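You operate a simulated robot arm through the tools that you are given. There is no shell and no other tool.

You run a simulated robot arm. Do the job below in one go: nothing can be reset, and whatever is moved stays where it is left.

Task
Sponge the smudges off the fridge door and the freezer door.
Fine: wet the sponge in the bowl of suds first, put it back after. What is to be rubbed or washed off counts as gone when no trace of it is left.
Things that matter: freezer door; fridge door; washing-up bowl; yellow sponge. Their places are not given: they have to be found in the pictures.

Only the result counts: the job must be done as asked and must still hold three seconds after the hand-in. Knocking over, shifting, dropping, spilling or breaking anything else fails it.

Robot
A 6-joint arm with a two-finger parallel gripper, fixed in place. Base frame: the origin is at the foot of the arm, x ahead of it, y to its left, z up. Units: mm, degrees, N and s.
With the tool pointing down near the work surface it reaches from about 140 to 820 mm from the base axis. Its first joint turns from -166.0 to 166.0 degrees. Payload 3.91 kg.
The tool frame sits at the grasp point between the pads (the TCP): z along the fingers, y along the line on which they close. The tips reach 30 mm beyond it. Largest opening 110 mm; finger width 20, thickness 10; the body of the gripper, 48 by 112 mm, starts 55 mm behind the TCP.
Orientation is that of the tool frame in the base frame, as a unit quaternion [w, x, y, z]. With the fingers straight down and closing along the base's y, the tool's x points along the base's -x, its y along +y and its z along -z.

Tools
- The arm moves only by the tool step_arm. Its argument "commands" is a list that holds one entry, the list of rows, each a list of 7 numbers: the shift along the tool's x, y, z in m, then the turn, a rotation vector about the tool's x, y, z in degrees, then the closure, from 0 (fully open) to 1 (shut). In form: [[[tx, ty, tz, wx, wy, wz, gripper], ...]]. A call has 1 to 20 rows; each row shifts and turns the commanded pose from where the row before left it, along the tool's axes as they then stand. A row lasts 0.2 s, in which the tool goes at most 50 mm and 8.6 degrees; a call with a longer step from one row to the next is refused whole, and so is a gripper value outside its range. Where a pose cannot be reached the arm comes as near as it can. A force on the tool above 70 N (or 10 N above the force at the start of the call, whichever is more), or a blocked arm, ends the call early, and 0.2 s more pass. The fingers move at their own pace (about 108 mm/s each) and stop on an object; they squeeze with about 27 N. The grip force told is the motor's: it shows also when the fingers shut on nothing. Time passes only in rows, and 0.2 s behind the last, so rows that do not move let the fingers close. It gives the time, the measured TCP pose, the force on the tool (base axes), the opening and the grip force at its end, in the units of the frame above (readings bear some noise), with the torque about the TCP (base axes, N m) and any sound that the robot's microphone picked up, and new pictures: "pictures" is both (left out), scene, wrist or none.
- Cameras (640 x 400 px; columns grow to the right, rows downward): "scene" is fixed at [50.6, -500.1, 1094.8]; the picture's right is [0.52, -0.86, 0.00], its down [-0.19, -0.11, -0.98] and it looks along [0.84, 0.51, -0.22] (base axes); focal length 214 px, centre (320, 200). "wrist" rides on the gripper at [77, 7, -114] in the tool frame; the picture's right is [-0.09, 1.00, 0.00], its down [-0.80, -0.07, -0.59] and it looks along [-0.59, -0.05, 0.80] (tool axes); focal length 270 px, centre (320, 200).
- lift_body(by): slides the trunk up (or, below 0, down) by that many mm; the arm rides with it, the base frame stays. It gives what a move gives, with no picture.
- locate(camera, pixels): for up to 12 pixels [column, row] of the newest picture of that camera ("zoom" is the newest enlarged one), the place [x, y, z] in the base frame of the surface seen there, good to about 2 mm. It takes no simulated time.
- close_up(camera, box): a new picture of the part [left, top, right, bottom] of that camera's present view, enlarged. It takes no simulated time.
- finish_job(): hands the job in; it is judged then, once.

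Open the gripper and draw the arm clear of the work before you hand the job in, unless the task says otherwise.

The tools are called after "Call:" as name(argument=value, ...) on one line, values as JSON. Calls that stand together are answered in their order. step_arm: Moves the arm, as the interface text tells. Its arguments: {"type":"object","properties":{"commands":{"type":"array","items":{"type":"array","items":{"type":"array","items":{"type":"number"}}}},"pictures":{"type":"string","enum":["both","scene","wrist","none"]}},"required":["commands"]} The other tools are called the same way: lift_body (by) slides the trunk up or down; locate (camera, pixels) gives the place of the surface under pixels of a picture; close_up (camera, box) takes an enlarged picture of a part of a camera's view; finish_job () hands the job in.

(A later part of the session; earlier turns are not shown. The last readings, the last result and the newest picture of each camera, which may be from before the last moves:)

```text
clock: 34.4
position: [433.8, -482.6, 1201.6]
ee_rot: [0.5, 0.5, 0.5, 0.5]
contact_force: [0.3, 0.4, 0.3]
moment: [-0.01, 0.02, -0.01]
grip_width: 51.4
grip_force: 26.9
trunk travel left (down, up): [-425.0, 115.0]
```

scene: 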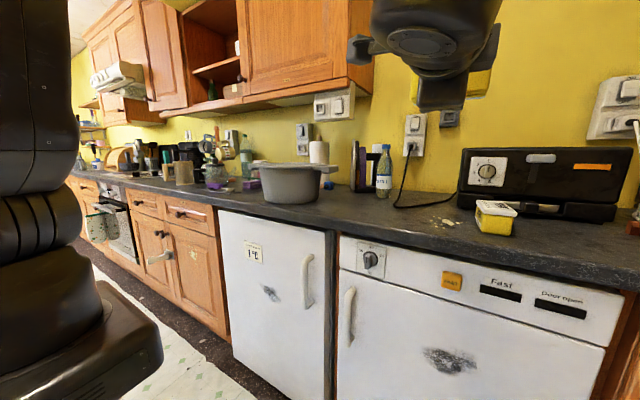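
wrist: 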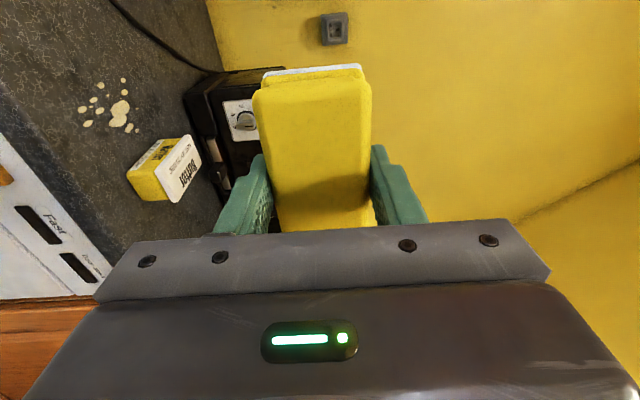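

The tool now points exactly at +x (quaternion [0.5,0.5,0.5,0.5]) at about (434,−481,1201), in free space. I lower the trunk by 425 mm, the sponge staying well in front of the counter edge and handles.

Call:
lift_body(by=-425)

```text
refused: -425 is not a number from -400 to 400
```

A single slide is limited to 400 mm, so I lower it by 400 mm.

Call:
lift_body(by=-400)

```text
clock: 38.2
position: [435.2, -481.4, 800.5]
ee_rot: [0.5, 0.501, 0.5, 0.499]
contact_force: [-0.5, 0.1, 0.1]
moment: [-0.02, 0.01, 0.04]
grip_width: 51.1
grip_force: 26.7
trunk travel left (down, up): [-25.0, 515.0]
```

TCP is at (435,−481,800). I move down to the smudge's level in front of it: y≈−550, z≈577, still 160 mm off the door.

Call:
step_arm(commands=[[[-0.0115, -0.0372, 0, 0, 0, 0, 1], [-0.0115, -0.0372, 0, 0, 0, 0, 1], [-0.0115, -0.0372, 0, 0, 0, 0, 1], [-0.0115, -0.0372, 0, 0, 0, 0, 1], [-0.0115, -0.0372, 0, 0, 0, 0, 1], [-0.0115, -0.0372, 0, 0, 0, 0, 1], [0, 0, 0, 0, 0, 0, 1]]], pictures="both")

```text
clock: 39.8
position: [434.0, -550.4, 578.5]
ee_rot: [0.5, 0.5, 0.5, 0.499]
contact_force: [0.0, 0.3, -0.7]
moment: [0.0, 0.01, -0.06]
grip_width: 51.0
grip_force: 26.8
trunk travel left (down, up): [-25.0, 515.0]
```

scene: 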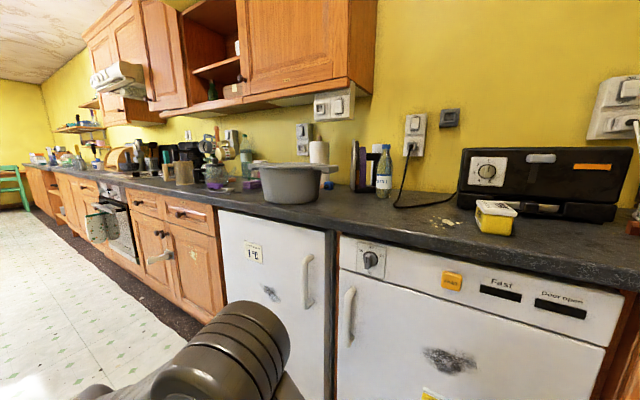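
wrist: 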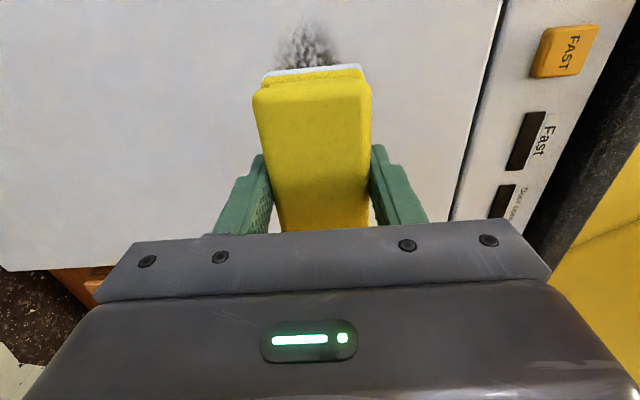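

The smudge shows at wrist (305,45) just beyond the sponge. I advance toward the door to about 8 mm short of contact.

Call:
step_arm(commands=[[[0, 0, 0.029, 0, 0, 0, 1], [0, 0, 0.029, 0, 0, 0, 1], [0, 0, 0.029, 0, 0, 0, 1], [0, 0, 0.025, 0, 0, 0, 1], [0, 0, 0, 0, 0, 0, 1], [0, 0, 0, 0, 0, 0, 1]]], pictures="wrist")

```text
clock: 41.2
position: [544.4, -551.8, 580.8]
ee_rot: [0.5, 0.501, 0.499, 0.5]
contact_force: [-0.2, 0.5, -0.5]
moment: [0.02, 0.02, 0.0]
grip_width: 51.3
grip_force: 26.5
trunk travel left (down, up): [-25.0, 515.0]
```

wrist: 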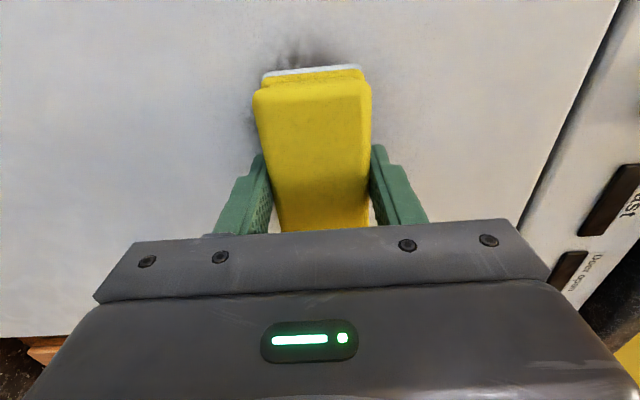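

TCP x≈545, no contact. I creep forward in 2 mm rows watching the force.

Call:
step_arm(commands=[[[0, 0, 0.003, 0, 0, 0, 1], [0, 0, 0.003, 0, 0, 0, 1], [0, 0, 0.002, 0, 0, 0, 1], [0, 0, 0.002, 0, 0, 0, 1], [0, 0, 0, 0, 0, 0, 1]]], pictures="none")

```text
clock: 42.4
position: [554.5, -550.1, 577.9]
ee_rot: [0.5, 0.501, 0.5, 0.499]
contact_force: [-0.3, -0.4, -0.1]
moment: [0.01, 0.01, -0.02]
grip_width: 51.1
grip_force: 27.4
trunk travel left (down, up): [-25.0, 515.0]
```

No contact yet at TCP x≈555; three more small steps.

Call:
step_arm(commands=[[[0, 0, 0.002, 0, 0, 0, 1], [0, 0, 0.001, 0, 0, 0, 1], [0, 0, 0.001, 0, 0, 0, 1], [0, 0, 0, 0, 0, 0, 1]]], pictures="none")

```text
clock: 43.4
position: [557.4, -549.8, 577.5]
ee_rot: [0.5, 0.5, 0.5, 0.499]
contact_force: [-36.4, 3.9, -0.7]
moment: [-0.02, -0.01, 0.14]
grip_width: 51.3
grip_force: 27.1
trunk travel left (down, up): [-25.0, 515.0]
```

Contact made with 36 N, rather firm; I ease back 1 mm and read the force.

Call:
step_arm(commands=[[[0, 0, -0.001, 0, 0, 0, 1], [0, 0, 0, 0, 0, 0, 1]]], pictures="wrist")

```text
clock: 44.0
position: [556.7, -551.1, 577.7]
ee_rot: [0.5, 0.5, 0.5, 0.5]
contact_force: [-34.4, -2.9, -1.0]
moment: [0.03, 0.05, -0.16]
grip_width: 50.9
grip_force: 26.4
trunk travel left (down, up): [-25.0, 515.0]
```

wrist: 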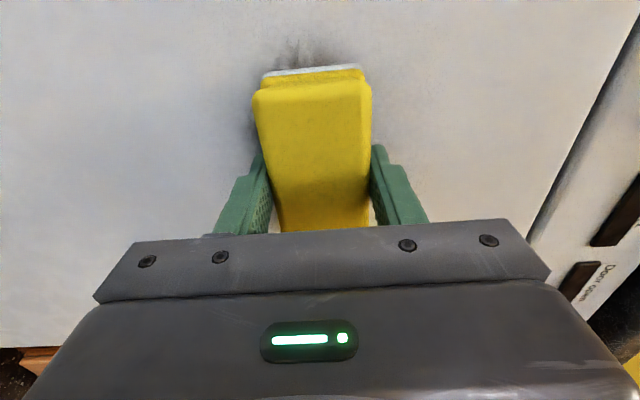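

Still 34 N; I ease back another millimetre.

Call:
step_arm(commands=[[[0, 0, -0.001, 0, 0, 0, 1], [0, 0, 0, 0, 0, 0, 1]]], pictures="none")

```text
clock: 44.6
position: [557.3, -550.2, 578.1]
ee_rot: [0.501, 0.5, 0.5, 0.5]
contact_force: [-27.0, -4.1, 0.5]
moment: [0.0, 0.02, -0.26]
grip_width: 51.1
grip_force: 27.0
trunk travel left (down, up): [-25.0, 515.0]
```

Pressing at 27 N; I ease back 1 mm more to around 18 N and rub up and down (z 537…617) at this y.

Call:
step_arm(commands=[[[0, 0, -0.001, 0, 0, 0, 1], [0, 0.01, 0, 0, 0, 0, 1], [0, 0.01, 0, 0, 0, 0, 1], [0, 0.01, 0, 0, 0, 0, 1], [0, 0.01, 0, 0, 0, 0, 1], [0, -0.01, 0, 0, 0, 0, 1], [0, -0.01, 0, 0, 0, 0, 1], [0, -0.01, 0, 0, 0, 0, 1], [0, -0.01, 0, 0, 0, 0, 1], [0, -0.01, 0, 0, 0, 0, 1], [0, -0.01, 0, 0, 0, 0, 1], [0, -0.01, 0, 0, 0, 0, 1], [0, -0.01, 0, 0, 0, 0, 1], [0, 0.01, 0, 0, 0, 0, 1], [0, 0.01, 0, 0, 0, 0, 1], [0, 0.01, 0, 0, 0, 0, 1], [0, 0.01, 0, 0, 0, 0, 1]]], pictures="both")

```text
clock: 48.2
position: [556.6, -549.0, 577.5]
ee_rot: [0.499, 0.5, 0.5, 0.5]
contact_force: [-0.5, 0.1, -1.0]
moment: [-0.01, -0.01, 0.0]
grip_width: 51.3
grip_force: 26.8
trunk travel left (down, up): [-25.0, 515.0]
```

scene: 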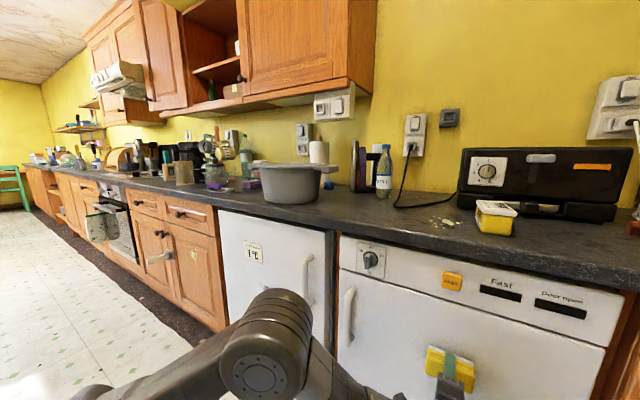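
wrist: 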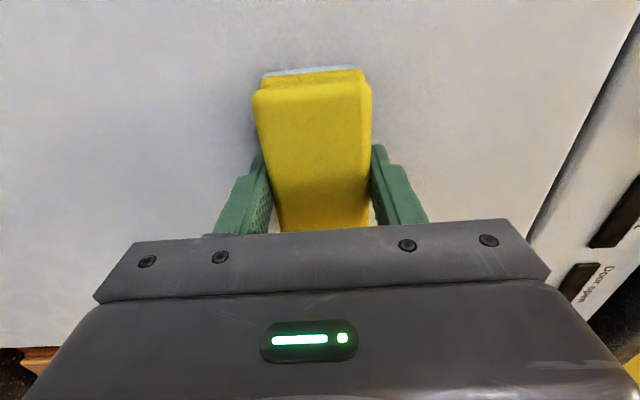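

The dark mark beyond the sponge at wrist (305,50) has vanished, but force is now ≈0. I press forward 1 mm to regain contact and read it.

Call:
step_arm(commands=[[[0, 0, 0.001, 0, 0, 0, 1], [0, 0, 0, 0, 0, 0, 1]]], pictures="none")

```text
clock: 48.8
position: [558.3, -550.9, 578.4]
ee_rot: [0.5, 0.5, 0.5, 0.499]
contact_force: [-4.0, 2.8, -0.3]
moment: [-0.03, -0.09, 0.14]
grip_width: 51.1
grip_force: 27.1
trunk travel left (down, up): [-25.0, 515.0]
```

4 N of contact; I add 0.7 mm and rub at y≈−585 (to the right) with up-down strokes.

Call:
step_arm(commands=[[[0, 0, 0.0007, 0, 0, 0, 1], [-0.0175, 0, 0, 0, 0, 0, 1], [-0.0175, 0, 0, 0, 0, 0, 1], [0, 0.015, 0, 0, 0, 0, 1], [0, 0.015, 0, 0, 0, 0, 1], [0, 0.015, 0, 0, 0, 0, 1], [0, -0.015, 0, 0, 0, 0, 1], [0, -0.015, 0, 0, 0, 0, 1], [0, -0.015, 0, 0, 0, 0, 1], [0, -0.015, 0, 0, 0, 0, 1], [0, -0.015, 0, 0, 0, 0, 1], [0, -0.015, 0, 0, 0, 0, 1], [0, 0.015, 0, 0, 0, 0, 1], [0, 0.015, 0, 0, 0, 0, 1], [0, 0.015, 0, 0, 0, 0, 1]]], pictures="scene")

```text
clock: 52.0
position: [557.6, -583.8, 578.2]
ee_rot: [0.499, 0.501, 0.5, 0.5]
contact_force: [-13.5, -0.4, -7.5]
moment: [-0.07, 0.24, -0.01]
grip_width: 50.8
grip_force: 26.9
trunk travel left (down, up): [-25.0, 515.0]
```

scene: 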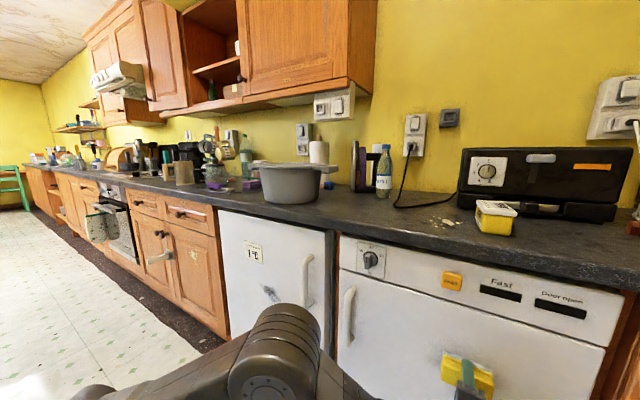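

Pressing at 13.5 N. I now slide left to y≈−515 and rub up and down there.

Call:
step_arm(commands=[[[0.0175, 0, 0, 0, 0, 0, 1], [0.0175, 0, 0, 0, 0, 0, 1], [0.0175, 0, 0, 0, 0, 0, 1], [0.0175, 0, 0, 0, 0, 0, 1], [0, 0.015, 0, 0, 0, 0, 1], [0, 0.015, 0, 0, 0, 0, 1], [0, 0.015, 0, 0, 0, 0, 1], [0, -0.015, 0, 0, 0, 0, 1], [0, -0.015, 0, 0, 0, 0, 1], [0, -0.015, 0, 0, 0, 0, 1], [0, -0.015, 0, 0, 0, 0, 1], [0, -0.015, 0, 0, 0, 0, 1], [0, -0.015, 0, 0, 0, 0, 1], [0, 0.015, 0, 0, 0, 0, 1], [0, 0.015, 0, 0, 0, 0, 1], [0, 0.015, 0, 0, 0, 0, 1]]], pictures="none")

```text
clock: 55.4
position: [560.1, -515.1, 574.5]
ee_rot: [0.499, 0.502, 0.5, 0.499]
contact_force: [-17.5, 0.8, -11.4]
moment: [-0.1, 0.25, 0.1]
grip_width: 51.1
grip_force: 27.0
trunk travel left (down, up): [-25.0, 515.0]
```

Sliding contact held at 17 N. I draw back 110 mm to inspect the freezer door.

Call:
step_arm(commands=[[[0, 0, -0.01, 0, 0, 0, 1], [0, 0, -0.025, 0, 0, 0, 1], [0, 0, -0.025, 0, 0, 0, 1], [0, 0, -0.025, 0, 0, 0, 1], [0, 0, -0.03, 0, 0, 0, 1], [0, 0, 0, 0, 0, 0, 1]]], pictures="both")

Call:
close_up(camera="scene", box=[380, 300, 540, 400])

```text
clock: 56.8
position: [442.9, -513.4, 579.2]
ee_rot: [0.499, 0.501, 0.501, 0.5]
contact_force: [-0.5, 0.2, 0.1]
moment: [0.02, -0.03, 0.02]
grip_width: 51.0
grip_force: 27.4
trunk travel left (down, up): [-25.0, 515.0]
```

scene: 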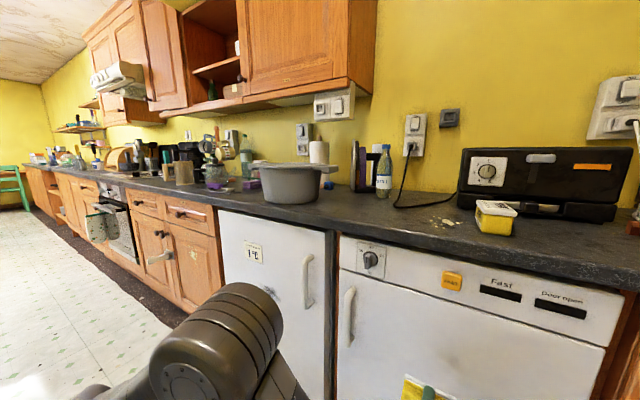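
wrist: 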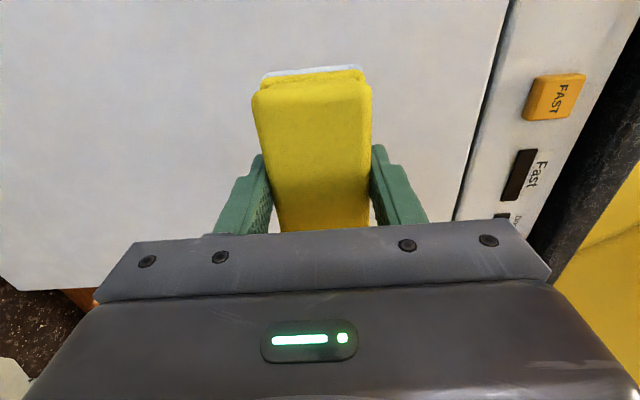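

```text
4.00 times, centred on (460, 350) of scene
```

zoom: 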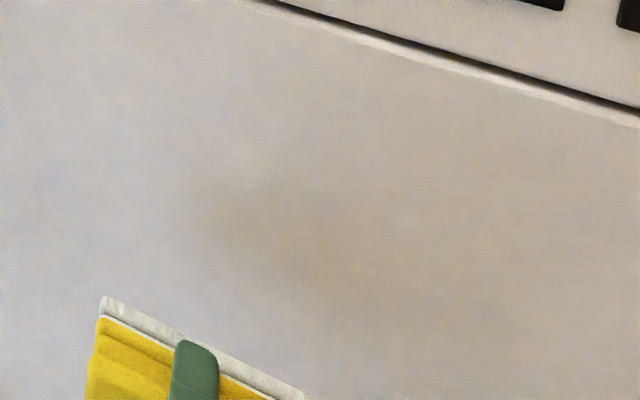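

The smudge looks gone but there may be a faint tint near zoom (250,215). I look closer at the same box as before wiping.

Call:
close_up(camera="scene", box=[400, 330, 500, 393])

Call:
close_up(camera="scene", box=[330, 230, 630, 400])

Call:
close_up(camera="wrist", box=[160, 0, 480, 200])

```text
6.35 times, centred on (450, 362) of scene
```

zoom: 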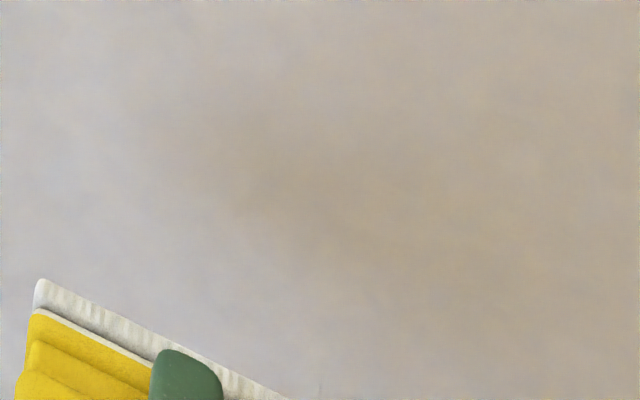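

```text
2.13 times, centred on (480, 315) of scene
```

zoom: 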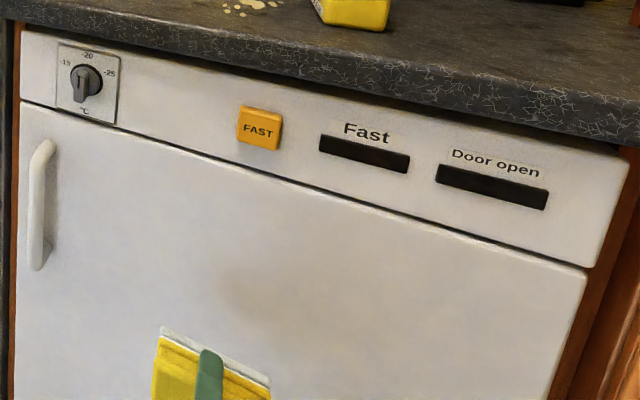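

```text
2.00 times, centred on (320, 100) of wrist
```

zoom: 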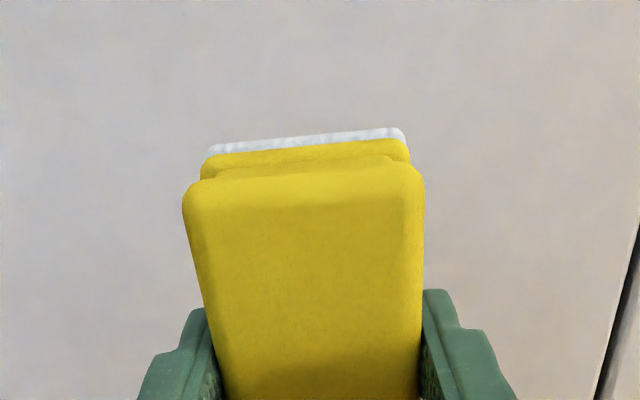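

Only a very faint tint remains, maybe shading, maybe residue. To be sure, I return to the door and do a second pass; first approach to about 3 mm short of the previous pressing depth.

Call:
step_arm(commands=[[[0, 0, 0.03, 0, 0, 0, 1], [0, 0, 0.03, 0, 0, 0, 1], [0, 0, 0.03, 0, 0, 0, 1], [0, 0, 0.02, 0, 0, 0, 1], [0, 0, 0.003, 0, 0, 0, 1], [0, 0, 0, 0, 0, 0, 1]]], pictures="none")

```text
clock: 58.2
position: [556.0, -516.4, 578.5]
ee_rot: [0.499, 0.501, 0.501, 0.499]
contact_force: [0.5, 0.7, -0.4]
moment: [-0.02, 0.04, -0.03]
grip_width: 50.8
grip_force: 27.0
trunk travel left (down, up): [-25.0, 515.0]
```

Call:
step_arm(commands=[[[0, 0, 0.001, 0, 0, 0, 1], [0, 0, 0.0008, 0, 0, 0, 1], [0, 0, 0, 0, 0, 0, 1]]], pictures="none")

```text
clock: 59.0
position: [557.6, -514.3, 577.6]
ee_rot: [0.5, 0.501, 0.5, 0.5]
contact_force: [-2.7, 0.3, 0.4]
moment: [-0.04, -0.04, 0.02]
grip_width: 51.0
grip_force: 27.5
trunk travel left (down, up): [-25.0, 515.0]
```

Light contact of 2.7 N; I add 0.8 mm and run a serpentine of sideways strokes over the smudge area.

Call:
step_arm(commands=[[[0, 0.0175, 0.0008, 0, 0, 0, 1], [0, 0.0175, 0, 0, 0, 0, 1], [-0.015, 0, 0, 0, 0, 0, 1], [-0.015, 0, 0, 0, 0, 0, 1], [-0.015, 0, 0, 0, 0, 0, 1], [-0.015, 0, 0, 0, 0, 0, 1], [-0.015, 0, 0, 0, 0, 0, 1], [0, -0.0175, 0, 0, 0, 0, 1], [0, -0.0175, 0, 0, 0, 0, 1], [0.015, 0, 0, 0, 0, 0, 1], [0.015, 0, 0, 0, 0, 0, 1], [0.015, 0, 0, 0, 0, 0, 1], [0.015, 0, 0, 0, 0, 0, 1], [0.015, 0, 0, 0, 0, 0, 1]]], pictures="none")

```text
clock: 62.0
position: [558.0, -515.8, 576.5]
ee_rot: [0.5, 0.5, 0.501, 0.499]
contact_force: [-9.8, -7.3, -1.4]
moment: [0.06, 0.0, -0.22]
grip_width: 50.9
grip_force: 27.2
trunk travel left (down, up): [-25.0, 515.0]
```

Contact stays good at about 10 N. I continue with the lower strokes (z≈542) and one more pass back, then draw off.

Call:
step_arm(commands=[[[0, -0.0175, 0, 0, 0, 0, 1], [0, -0.0175, 0, 0, 0, 0, 1], [-0.015, 0, 0, 0, 0, 0, 1], [-0.015, 0, 0, 0, 0, 0, 1], [-0.015, 0, 0, 0, 0, 0, 1], [-0.015, 0, 0, 0, 0, 0, 1], [-0.015, 0, 0, 0, 0, 0, 1], [0, 0.0175, 0, 0, 0, 0, 1], [0, 0.0175, 0, 0, 0, 0, 1], [0.015, 0, 0, 0, 0, 0, 1], [0.015, 0, 0, 0, 0, 0, 1], [0.015, 0, 0, 0, 0, 0, 1], [0.015, 0, 0, 0, 0, 0, 1], [0.015, 0, 0, 0, 0, 0, 1]]], pictures="none")

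Call:
step_arm(commands=[[[0, 0, -0.015, 0, 0, 0, 1], [0, 0, -0.03, 0, 0, 0, 1], [0, -0.015, -0.03, 0, 0, 0, 1], [0, -0.03, -0.03, 0, 0, 0, 1], [0, -0.03, -0.02, 0, 0, 0, 1], [0, -0.03, 0, 0, 0, 0, 1], [0, 0, 0, 0, 0, 0, 1]]], pictures="both")

Call:
close_up(camera="scene", box=[340, 270, 548, 400])

```text
clock: 65.0
position: [559.3, -513.5, 578.5]
ee_rot: [0.5, 0.5, 0.5, 0.5]
contact_force: [-13.4, -9.6, -0.7]
moment: [0.04, -0.01, -0.52]
grip_width: 51.2
grip_force: 26.9
trunk travel left (down, up): [-25.0, 515.0]
```

```text
clock: 66.6
position: [434.0, -513.4, 473.9]
ee_rot: [0.499, 0.5, 0.5, 0.5]
contact_force: [0.2, 0.6, -0.9]
moment: [-0.03, 0.01, 0.0]
grip_width: 51.3
grip_force: 26.9
trunk travel left (down, up): [-25.0, 515.0]
```

scene: 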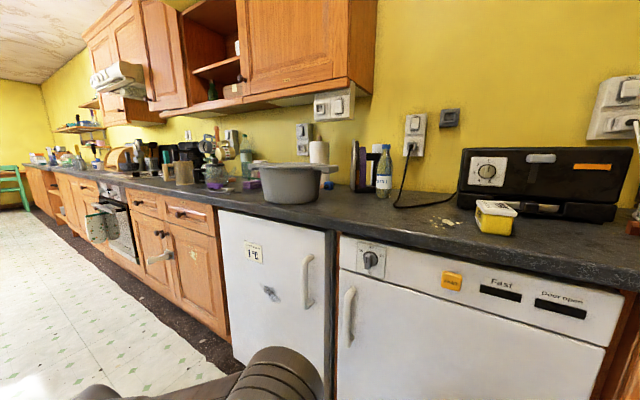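
wrist: 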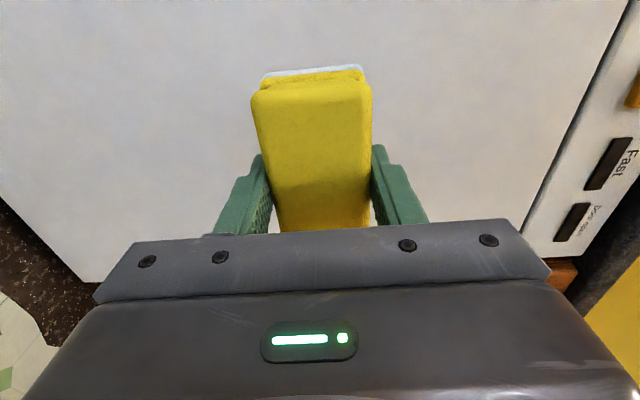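

```text
3.08 times, centred on (444, 335) of scene
```

zoom: 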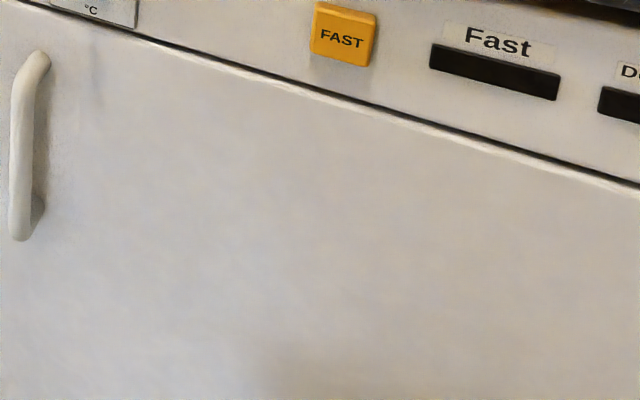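

The freezer door is clean: the faint tint moved with the arm, so it was only its shadow. Now I move left toward the fridge with the sponge kept ~30 mm in front of the handles, first half of the way.

Call:
step_arm(commands=[[[0.03, 0.0066, 0.0046, 0, 0, 0, 1], [0.03, 0.0066, 0.0046, 0, 0, 0, 1], [0.03, 0.0066, 0.0046, 0, 0, 0, 1], [0.03, 0.0066, 0.0046, 0, 0, 0, 1], [0.03, 0.0066, 0.0046, 0, 0, 0, 1], [0.03, 0.0066, 0.0046, 0, 0, 0, 1], [0.03, 0.0066, 0.0046, 0, 0, 0, 1], [0.03, 0.0066, 0.0046, 0, 0, 0, 1], [0.03, 0.0066, 0.0046, 0, 0, 0, 1], [0.03, 0.0066, 0.0046, 0, 0, 0, 1], [0, 0, 0, 0, 0, 0, 1]]], pictures="both")

```text
clock: 69.0
position: [483.1, -216.2, 540.9]
ee_rot: [0.5, 0.5, 0.5, 0.5]
contact_force: [0.1, 0.1, -1.1]
moment: [-0.02, -0.05, -0.02]
grip_width: 51.3
grip_force: 26.9
trunk travel left (down, up): [-25.0, 515.0]
```

scene: 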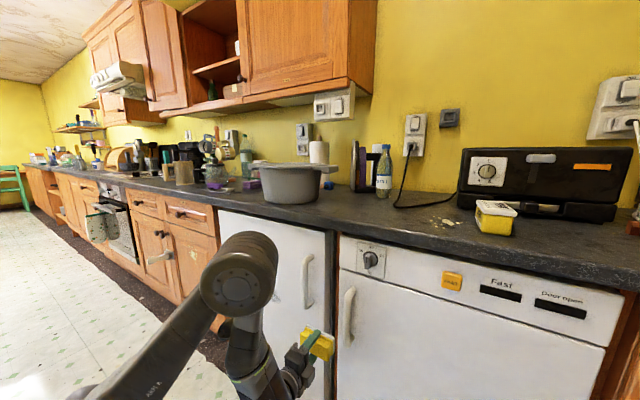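
wrist: 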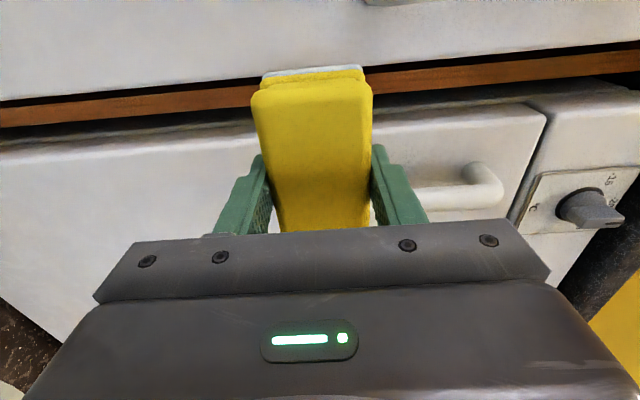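

The arm tracks exactly (483,−216,541) and clears the handles. I continue left to y≈65.

Call:
step_arm(commands=[[[0.028, 0, 0, 0, 0, 0, 1], [0.028, 0, 0, 0, 0, 0, 1], [0.028, 0, 0, 0, 0, 0, 1], [0.028, 0, 0, 0, 0, 0, 1], [0.028, 0, 0, 0, 0, 0, 1], [0.028, 0, 0, 0, 0, 0, 1], [0.028, 0, 0, 0, 0, 0, 1], [0.028, 0, 0, 0, 0, 0, 1], [0.028, 0, 0, 0, 0, 0, 1], [0.028, 0, 0, 0, 0, 0, 1], [0, 0, 0, 0, 0, 0, 1]]], pictures="both")

```text
clock: 71.4
position: [468.1, 8.9, 537.5]
ee_rot: [0.499, 0.5, 0.501, 0.5]
contact_force: [-0.4, 0.1, -0.1]
moment: [-0.01, -0.01, -0.03]
grip_width: 51.1
grip_force: 27.8
out of reach, approached as far as the arm can: row 9, 10
trunk travel left (down, up): [-25.0, 515.0]
```

scene: 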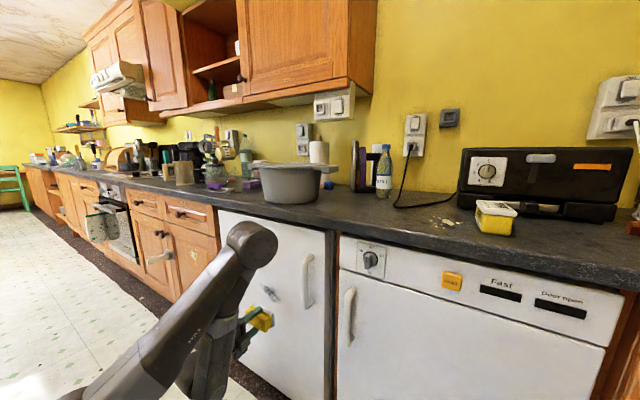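
wrist: 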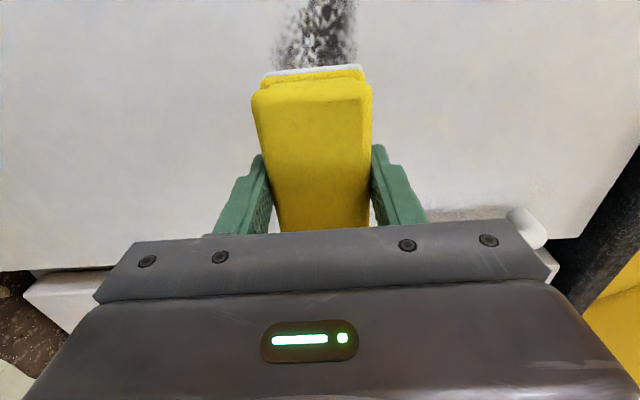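

The reach ends at y≈9 in this wrist posture (joint limit with the wrist bent from the left side). The fridge needs y up to ~95, so I'll reorient: go back right, point the tool down, swing to the left of the fridge and pitch up from that side. First back to y≈−350.

Call:
step_arm(commands=[[[-0.03, 0.001, 0.001, 0, 0, 0, 1], [-0.03, 0.001, 0.001, 0, 0, 0, 1], [-0.03, 0.001, 0.001, 0, 0, 0, 1], [-0.03, 0.001, 0.001, 0, 0, 0, 1], [-0.03, 0.001, 0, 0, 0, 0, 1], [-0.03, 0.001, 0, 0, 0, 0, 1], [-0.03, 0.001, 0, 0, 0, 0, 1], [-0.03, 0.001, 0, 0, 0, 0, 1], [-0.03, 0.002, -0.004, 0, 0, 0, 1], [-0.03, 0.003, -0.01, 0, 0, 0, 1], [-0.03, 0.004, -0.015, 0, 0, 0, 1], [-0.03, 0.004, -0.015, 0, 0, 0, 1], [0, 0, 0, 0, 0, 0, 1]]], pictures="none")

```text
clock: 74.2
position: [431.5, -353.9, 555.0]
ee_rot: [0.5, 0.501, 0.5, 0.499]
contact_force: [-0.7, 0.3, -0.4]
moment: [-0.01, -0.02, 0.06]
grip_width: 51.0
grip_force: 27.2
trunk travel left (down, up): [-25.0, 515.0]
```

At (431,−353,555), clear. I pitch the tool back down by 90° here.

Call:
step_arm(commands=[[[0, 0, 0, 8.18, 0, 0, 1], [0, 0, 0, 8.18, 0, 0, 1], [0, 0, 0, 8.18, 0, 0, 1], [0, 0, 0, 8.18, 0, 0, 1], [0, 0, 0, 8.18, 0, 0, 1], [0, 0, 0, 8.18, 0, 0, 1], [0, 0, 0, 8.18, 0, 0, 1], [0, 0, 0, 8.18, 0, 0, 1], [0, 0, 0, 8.18, 0, 0, 1], [0, 0, 0, 8.18, 0, 0, 1], [0, 0, 0, 8.2, 0, 0, 1], [0, 0, 0, 0, 0, 0, 1]]], pictures="both")

```text
clock: 76.8
position: [429.8, -352.5, 558.3]
ee_rot: [0.0, 0.707, 0.707, -0.002]
contact_force: [0.4, 0.4, -0.1]
moment: [-0.02, 0.06, -0.01]
grip_width: 51.1
grip_force: 27.1
trunk travel left (down, up): [-25.0, 515.0]
```

scene: 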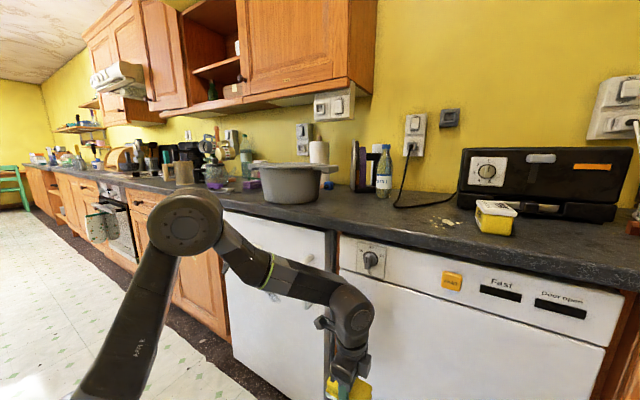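
wrist: 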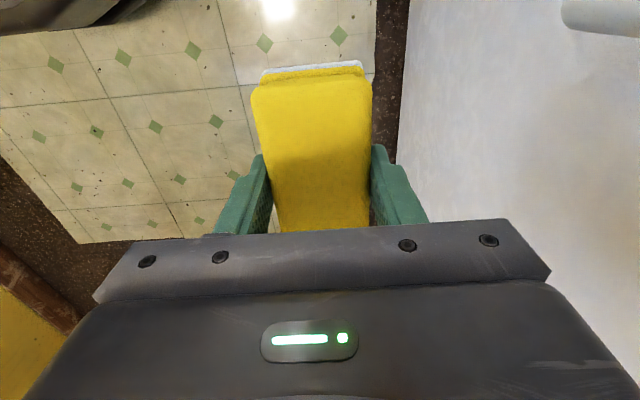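

Tool is down again at (430,−352,557). I swing left along y to about +330, keeping x≈430 in front of everything.

Call:
step_arm(commands=[[[0.04, 0, -0.0026, 0, 0, 0, 1], [0.04, 0, -0.0026, 0, 0, 0, 1], [0.04, 0, -0.0026, 0, 0, 0, 1], [0.04, 0, -0.0026, 0, 0, 0, 1], [0.04, 0, -0.0026, 0, 0, 0, 1], [0.04, 0, -0.0026, 0, 0, 0, 1], [0.04, 0, -0.0026, 0, 0, 0, 1], [0.04, 0, -0.0026, 0, 0, 0, 1], [0.04, 0, -0.0026, 0, 0, 0, 1], [0.04, 0, -0.0026, 0, 0, 0, 1], [0.04, 0, -0.0026, 0, 0, 0, 1], [0.04, 0, -0.0026, 0, 0, 0, 1], [0.04, 0, -0.0026, 0, 0, 0, 1], [0.04, 0, -0.0026, 0, 0, 0, 1], [0.04, 0, -0.0026, 0, 0, 0, 1], [0.04, 0, -0.0026, 0, 0, 0, 1], [0.04, 0, -0.0026, 0, 0, 0, 1], [0, 0, 0, 0, 0, 0, 1]]], pictures="both")

```text
clock: 80.6
position: [429.8, 328.5, 603.6]
ee_rot: [0.0, 0.707, 0.707, 0.0]
contact_force: [0.1, 0.2, -0.7]
moment: [0.01, -0.01, -0.04]
grip_width: 51.1
grip_force: 27.3
trunk travel left (down, up): [-25.0, 515.0]
```

scene: 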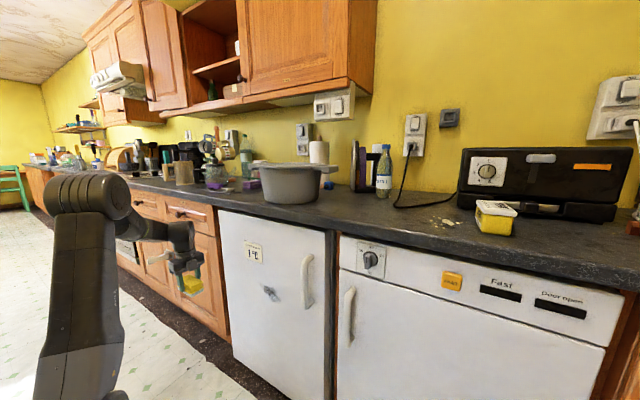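
wrist: 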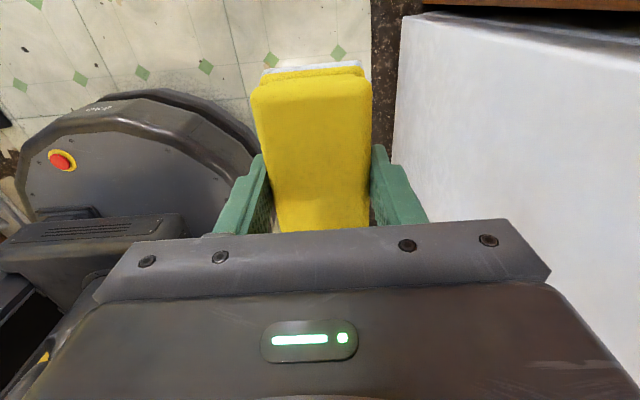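

At (430,328,604), clear of everything. I pitch the tool up to +x from this side.

Call:
step_arm(commands=[[[0, 0, 0, -8.18, 0, 0, 1], [0, 0, 0, -8.18, 0, 0, 1], [0, 0, 0, -8.18, 0, 0, 1], [0, 0, 0, -8.18, 0, 0, 1], [0, 0, 0, -8.18, 0, 0, 1], [0, 0, 0, -8.18, 0, 0, 1], [0, 0, 0, -8.18, 0, 0, 1], [0, 0, 0, -8.18, 0, 0, 1], [0, 0, 0, -8.18, 0, 0, 1], [0, 0, 0, -8.18, 0, 0, 1], [0, 0, 0, -8.2, 0, 0, 1], [0, 0, 0, 0, 0, 0, 1]]], pictures="both")

```text
clock: 82.5
position: [551.6, 304.7, 789.3]
ee_rot: [0.329, 0.617, 0.637, 0.325]
contact_force: [-39.4, 6.1, -11.9]
moment: [0.36, 0.72, -0.54]
grip_width: 51.4
grip_force: 26.6
out of reach, approached as far as the arm can: row 4, 5, 6, 7, 8, 9
trunk travel left (down, up): [-25.0, 515.0]
stopped in row 9: the force on the tool passed its limit at 151 N (the readings are from after the stop); the commanded pose is now the measured one
```

scene: 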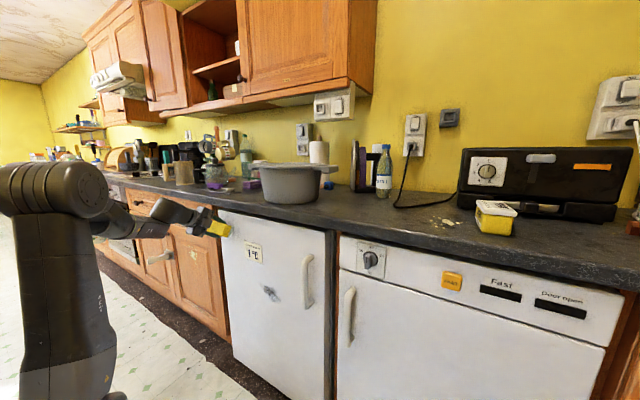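
wrist: 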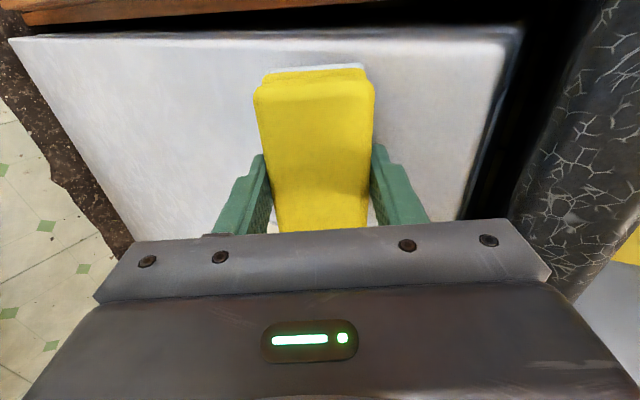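

The arm ran out of reach (now likely the hand-roll joint) and wandered, pushing the sponge against the upper-left of the fridge door. I back straight off the door along −x by 50 mm and look for any change.

Call:
step_arm(commands=[[[0, -0.0057, -0.0082, 0, 0, 0, 1], [0, -0.0057, -0.0082, 0, 0, 0, 1], [0, -0.0057, -0.0082, 0, 0, 0, 1], [0, -0.0057, -0.0082, 0, 0, 0, 1], [0, -0.0057, -0.0082, 0, 0, 0, 1], [0, 0, 0, 0, 0, 0, 1]]], pictures="both")

Call:
close_up(camera="scene", box=[120, 180, 360, 330])

```text
clock: 83.9
position: [512.1, 298.6, 808.1]
ee_rot: [0.329, 0.618, 0.637, 0.325]
contact_force: [-0.2, -0.1, -0.1]
moment: [-0.01, -0.02, 0.01]
grip_width: 51.2
grip_force: 27.4
out of reach, approached as far as the arm can: row 2, 3, 4, 5
trunk travel left (down, up): [-25.0, 515.0]
```

scene: 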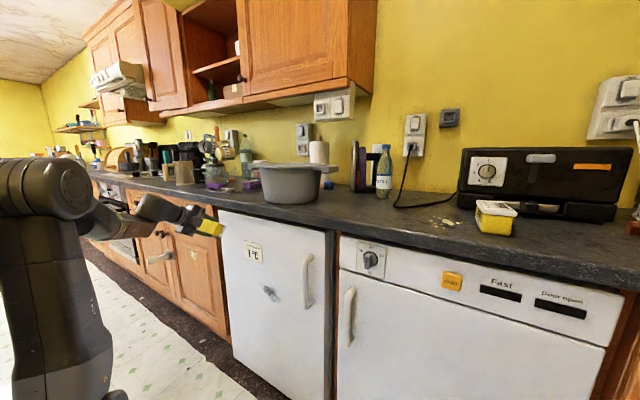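
wrist: 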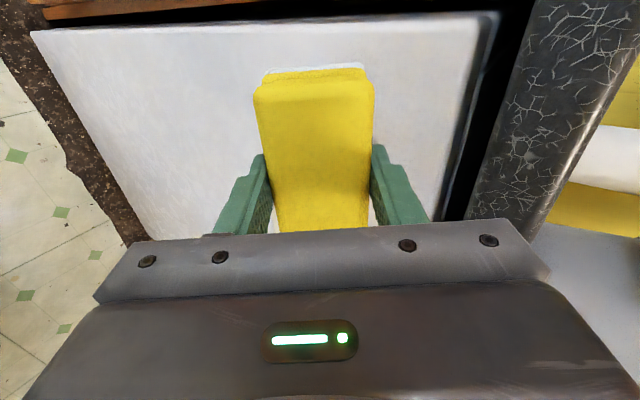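

```text
2.67 times, centred on (240, 255) of scene
```

zoom: 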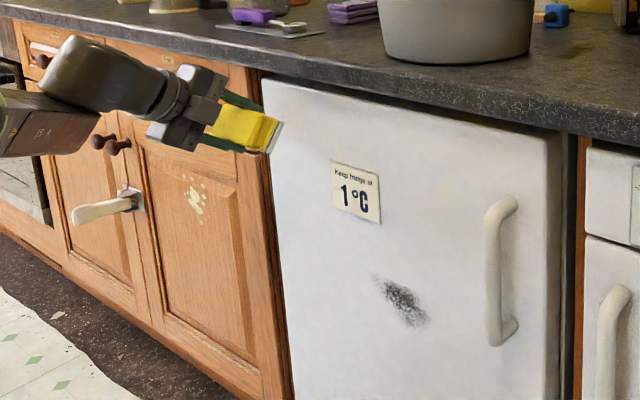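

Nothing on the fridge or cupboards has changed. I turn the tool back towards down (freeing the joint limit) while backing away from the counter edge, in a short call.

Call:
step_arm(commands=[[[0, -0.008, -0.012, 7, 0, 0, 1], [0, -0.01, -0.011, 7, 0, 0, 1], [0, 0, 0, 0, 0, 0, 1]]], pictures="none")

```text
clock: 84.7
position: [482.5, 298.0, 809.0]
ee_rot: [0.252, 0.653, 0.671, 0.246]
contact_force: [-1.0, -0.2, -0.5]
moment: [0.02, 0.04, -0.02]
grip_width: 51.4
grip_force: 27.2
trunk travel left (down, up): [-25.0, 515.0]
```

That works (482,298,809). I finish turning the tool to straight down while backing off 50 mm more.

Call:
step_arm(commands=[[[0, -0.0076, -0.0066, 8.24, 0, 0, 1], [0, -0.0084, -0.0054, 8.24, 0, 0, 1], [0, -0.0091, -0.0042, 8.24, 0, 0, 1], [0, -0.0096, -0.0029, 8.24, 0, 0, 1], [0, -0.0099, -0.0015, 8.24, 0, 0, 1], [0, 0, 0, 0, 0, 0, 1]]], pictures="scene")

```text
clock: 86.1
position: [433.9, 295.6, 808.8]
ee_rot: [0.006, 0.7, 0.714, -0.006]
contact_force: [0.4, -0.2, -0.2]
moment: [-0.01, 0.03, -0.03]
grip_width: 51.4
grip_force: 27.4
trunk travel left (down, up): [-25.0, 515.0]
```

scene: 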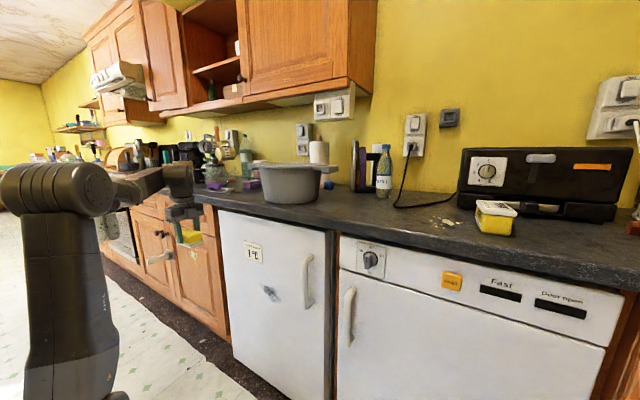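

The tool is down at (434,296,809) with ~1° residual tilts. I fix the tilt and roll the hand −180° about its axis (in two calls) to take the roll joint away from its limit.

Call:
step_arm(commands=[[[0, 0, 0, 0, 0.97, 0, 1], [0, 0, 0, 0, 0, -8.5, 1], [0, 0, 0, 0, 0, -8.5, 1], [0, 0, 0, 0, 0, -8.5, 1], [0, 0, 0, 0, 0, -8.5, 1], [0, 0, 0, 0, 0, -8.5, 1], [0, 0, 0, 0, 0, -8.5, 1], [0, 0, 0, 0, 0, -8.5, 1], [0, 0, 0, 0, 0, -8.5, 1], [0, 0, 0, 0, 0, -8.5, 1], [0, 0, 0, 0, 0, -8.5, 1], [0, 0, 0, 0, 0, 0, 1]]], pictures="none")

```text
clock: 88.7
position: [434.3, 295.7, 807.9]
ee_rot: [0.001, 0.032, 0.999, 0.0]
contact_force: [0.0, -0.6, -0.4]
moment: [-0.01, -0.01, 0.0]
grip_width: 51.0
grip_force: 27.3
trunk travel left (down, up): [-25.0, 515.0]
```

Rolled 85° fine with no reach problem. I complete the roll by another 93.7°.

Call:
step_arm(commands=[[[0, 0, 0, 0, 0, -8.52, 1], [0, 0, 0, 0, 0, -8.52, 1], [0, 0, 0, 0, 0, -8.52, 1], [0, 0, 0, 0, 0, -8.52, 1], [0, 0, 0, 0, 0, -8.52, 1], [0, 0, 0, 0, 0, -8.52, 1], [0, 0, 0, 0, 0, -8.52, 1], [0, 0, 0, 0, 0, -8.52, 1], [0, 0, 0, 0, 0, -8.52, 1], [0, 0, 0, 0, 0, -8.52, 1], [0, 0, 0, 0, 0, -8.5, 1], [0, 0, 0, 0, 0, 0, 1]]], pictures="both")

```text
clock: 91.3
position: [435.0, 298.0, 808.6]
ee_rot: [0.0, 0.707, -0.707, 0.001]
contact_force: [-0.4, -0.2, -0.6]
moment: [0.04, -0.02, 0.01]
grip_width: 51.0
grip_force: 26.9
trunk travel left (down, up): [-25.0, 515.0]
```

scene: 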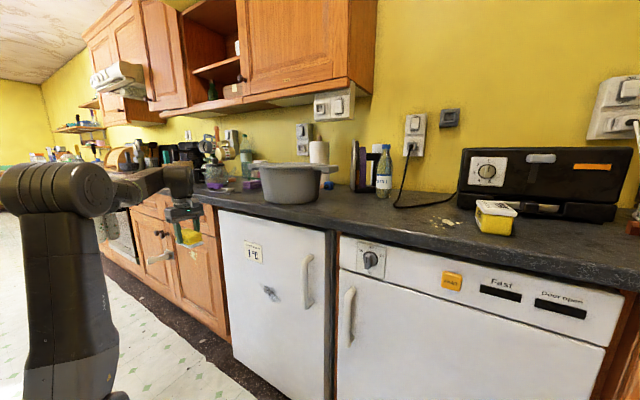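
wrist: 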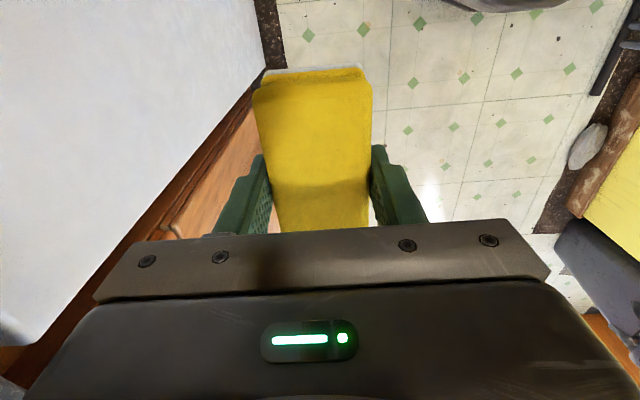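

The hand is rolled (quaternion [0,0.707,−0.707,0]) without any problem. I lower to z≈650 and test the first part of the pitch-up (+x turn now positive), in a short call.

Call:
step_arm(commands=[[[0, 0, 0.04, 0, 0, 0, 1], [0, 0, 0.04, 0, 0, 0, 1], [0, 0, 0.04, 0, 0, 0, 1], [0, 0, 0.04, 0, 0, 0, 1], [0, 0, 0, 8.18, 0, 0, 1], [0, 0, 0, 8.18, 0, 0, 1], [0, 0, 0, 8.18, 0, 0, 1], [0, 0, 0, 0, 0, 0, 1]]], pictures="none")

```text
clock: 93.1
position: [432.8, 295.9, 648.6]
ee_rot: [0.152, -0.69, 0.691, -0.152]
contact_force: [0.2, -0.1, 0.7]
moment: [0.02, -0.03, 0.06]
grip_width: 51.2
grip_force: 27.2
trunk travel left (down, up): [-25.0, 515.0]
```

The pitch goes the right way (tool z tipped 25° toward +x). Next four steps.

Call:
step_arm(commands=[[[0, 0, 0, 8.18, 0, 0, 1], [0, 0, 0, 8.18, 0, 0, 1], [0, 0, 0, 8.18, 0, 0, 1], [0, 0, 0, 8.18, 0, 0, 1]]], pictures="none")

```text
clock: 94.1
position: [432.4, 297.0, 648.2]
ee_rot: [0.339, -0.619, 0.621, -0.34]
contact_force: [-0.1, 0.1, 0.1]
moment: [0.0, 0.02, 0.02]
grip_width: 51.1
grip_force: 26.9
trunk travel left (down, up): [-25.0, 515.0]
```

Still on track (57°). The last four steps bring it to 90°.

Call:
step_arm(commands=[[[0, 0, 0, 8.18, 0, 0, 1], [0, 0, 0, 8.18, 0, 0, 1], [0, 0, 0, 8.18, 0, 0, 1], [0, 0, 0, 8.2, 0, 0, 1], [0, 0, 0, 0, 0, 0, 1]]], pictures="both")

```text
clock: 95.3
position: [434.1, 296.0, 646.9]
ee_rot: [-0.5, 0.499, -0.499, 0.502]
contact_force: [0.1, -0.3, -0.1]
moment: [0.0, 0.02, 0.01]
grip_width: 51.1
grip_force: 27.0
trunk travel left (down, up): [-25.0, 515.0]
```

scene: 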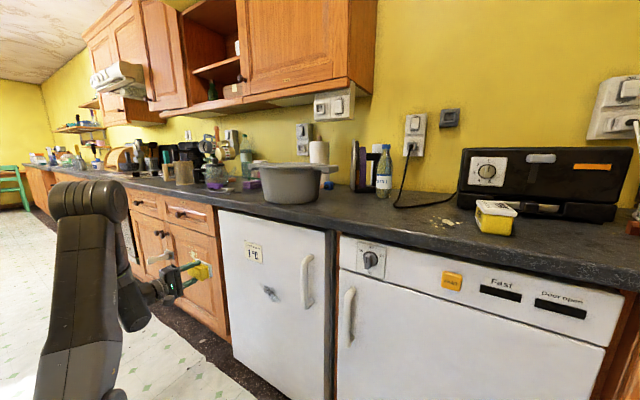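
wrist: 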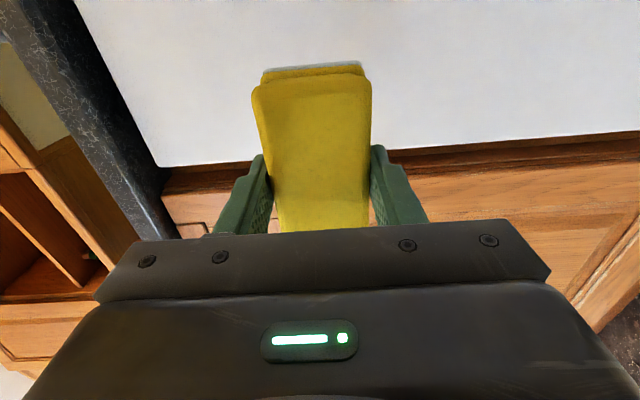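

The tool points at +x from the left side without trouble. I move toward the fridge smudge (y≈90, z≈540, x≈484) in short calls.

Call:
step_arm(commands=[[[0.026, 0.0134, 0.00625, 0, 0, 0, 1], [0.026, 0.0134, 0.00625, 0, 0, 0, 1], [0.026, 0.0134, 0.00625, 0, 0, 0, 1], [0.026, 0.0134, 0.00625, 0, 0, 0, 1], [0.026, 0.0134, 0.00625, 0, 0, 0, 1], [0, 0, 0, 0, 0, 0, 1]]], pictures="none")

```text
clock: 96.7
position: [465.2, 167.4, 582.4]
ee_rot: [0.501, -0.499, 0.5, -0.501]
contact_force: [-0.2, 0.0, -0.6]
moment: [0.02, 0.0, 0.01]
grip_width: 51.0
grip_force: 26.7
trunk travel left (down, up): [-25.0, 515.0]
```

On track at (465,167,582). I go on to y≈90, z≈540.

Call:
step_arm(commands=[[[0.026, 0.0134, 0.00625, 0, 0, 0, 1], [0.026, 0.0134, 0.00625, 0, 0, 0, 1], [0.026, 0.0134, 0.00625, 0, 0, 0, 1], [0, 0, 0, 0, 0, 0, 1]]], pictures="both")

```text
clock: 97.7
position: [472.8, 119.0, 539.7]
ee_rot: [-0.498, 0.496, -0.502, 0.504]
contact_force: [0.1, -0.1, -0.9]
moment: [0.01, 0.02, -0.01]
grip_width: 51.2
grip_force: 27.0
out of reach, approached as far as the arm can: row 2, 3
trunk travel left (down, up): [-25.0, 515.0]
```

scene: 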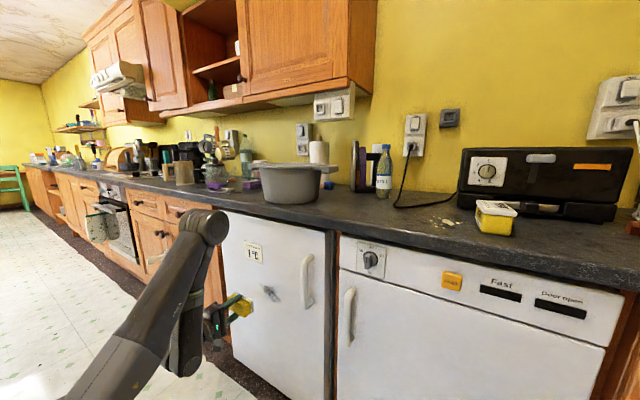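
wrist: 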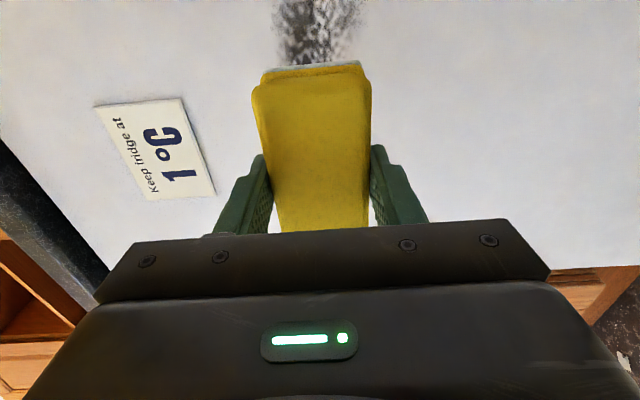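

On this side the reach stops at y≈119, so neither wrist posture reaches y 9…119 with the sponge held square; the smudge needs it. I'll put the sponge back on its spot, re-grip it with the tool tilted ~20° in its long direction so the hand can come in angled while the sponge face stays flat on the door. First I retreat left and back.

Call:
step_arm(commands=[[[-0.026, -0.0134, -0.005, 0, 0, 0, 1], [-0.026, -0.0134, -0.005, 0, 0, 0, 1], [-0.026, -0.0134, -0.005, 0, 0, 0, 1], [-0.026, -0.0134, -0.005, 0, 0, 0, 1], [-0.026, -0.0134, -0.005, 0, 0, 0, 1], [-0.026, -0.0134, -0.005, 0, 0, 0, 1], [-0.026, -0.0134, -0.005, 0, 0, 0, 1], [0, 0, 0, 0, 0, 0, 1]]], pictures="wrist")

```text
clock: 99.5
position: [441.5, 300.9, 633.1]
ee_rot: [-0.5, 0.499, -0.5, 0.502]
contact_force: [0.6, -0.2, 0.4]
moment: [0.0, 0.02, -0.03]
grip_width: 50.9
grip_force: 26.8
trunk travel left (down, up): [-25.0, 515.0]
```

wrist: 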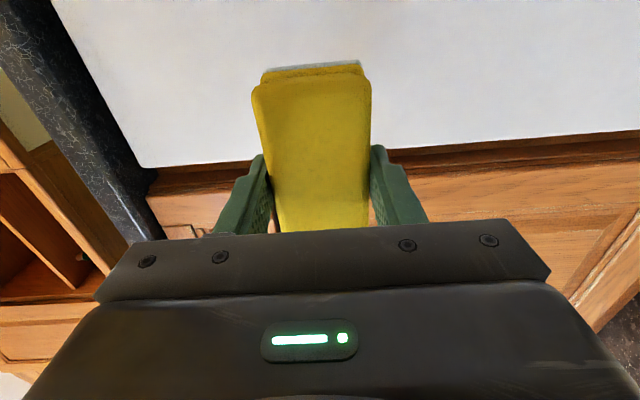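

Now I pitch back to tool-down (−90° about tool x) at this free spot.

Call:
step_arm(commands=[[[0, 0, 0, -8.18, 0, 0, 1], [0, 0, 0, -8.18, 0, 0, 1], [0, 0, 0, -8.18, 0, 0, 1], [0, 0, 0, -8.18, 0, 0, 1], [0, 0, 0, -8.18, 0, 0, 1], [0, 0, 0, -8.18, 0, 0, 1], [0, 0, 0, -8.18, 0, 0, 1], [0, 0, 0, -8.18, 0, 0, 1], [0, 0, 0, -8.18, 0, 0, 1], [0, 0, 0, -8.18, 0, 0, 1], [0, 0, 0, -8.2, 0, 0, 1], [0, 0, 0, 0, 0, 0, 1]]], pictures="none")

```text
clock: 102.1
position: [440.2, 299.3, 633.1]
ee_rot: [0.0, -0.706, 0.708, 0.0]
contact_force: [0.5, 0.2, -0.4]
moment: [0.01, 0.01, 0.0]
grip_width: 51.1
grip_force: 27.3
trunk travel left (down, up): [-25.0, 515.0]
```

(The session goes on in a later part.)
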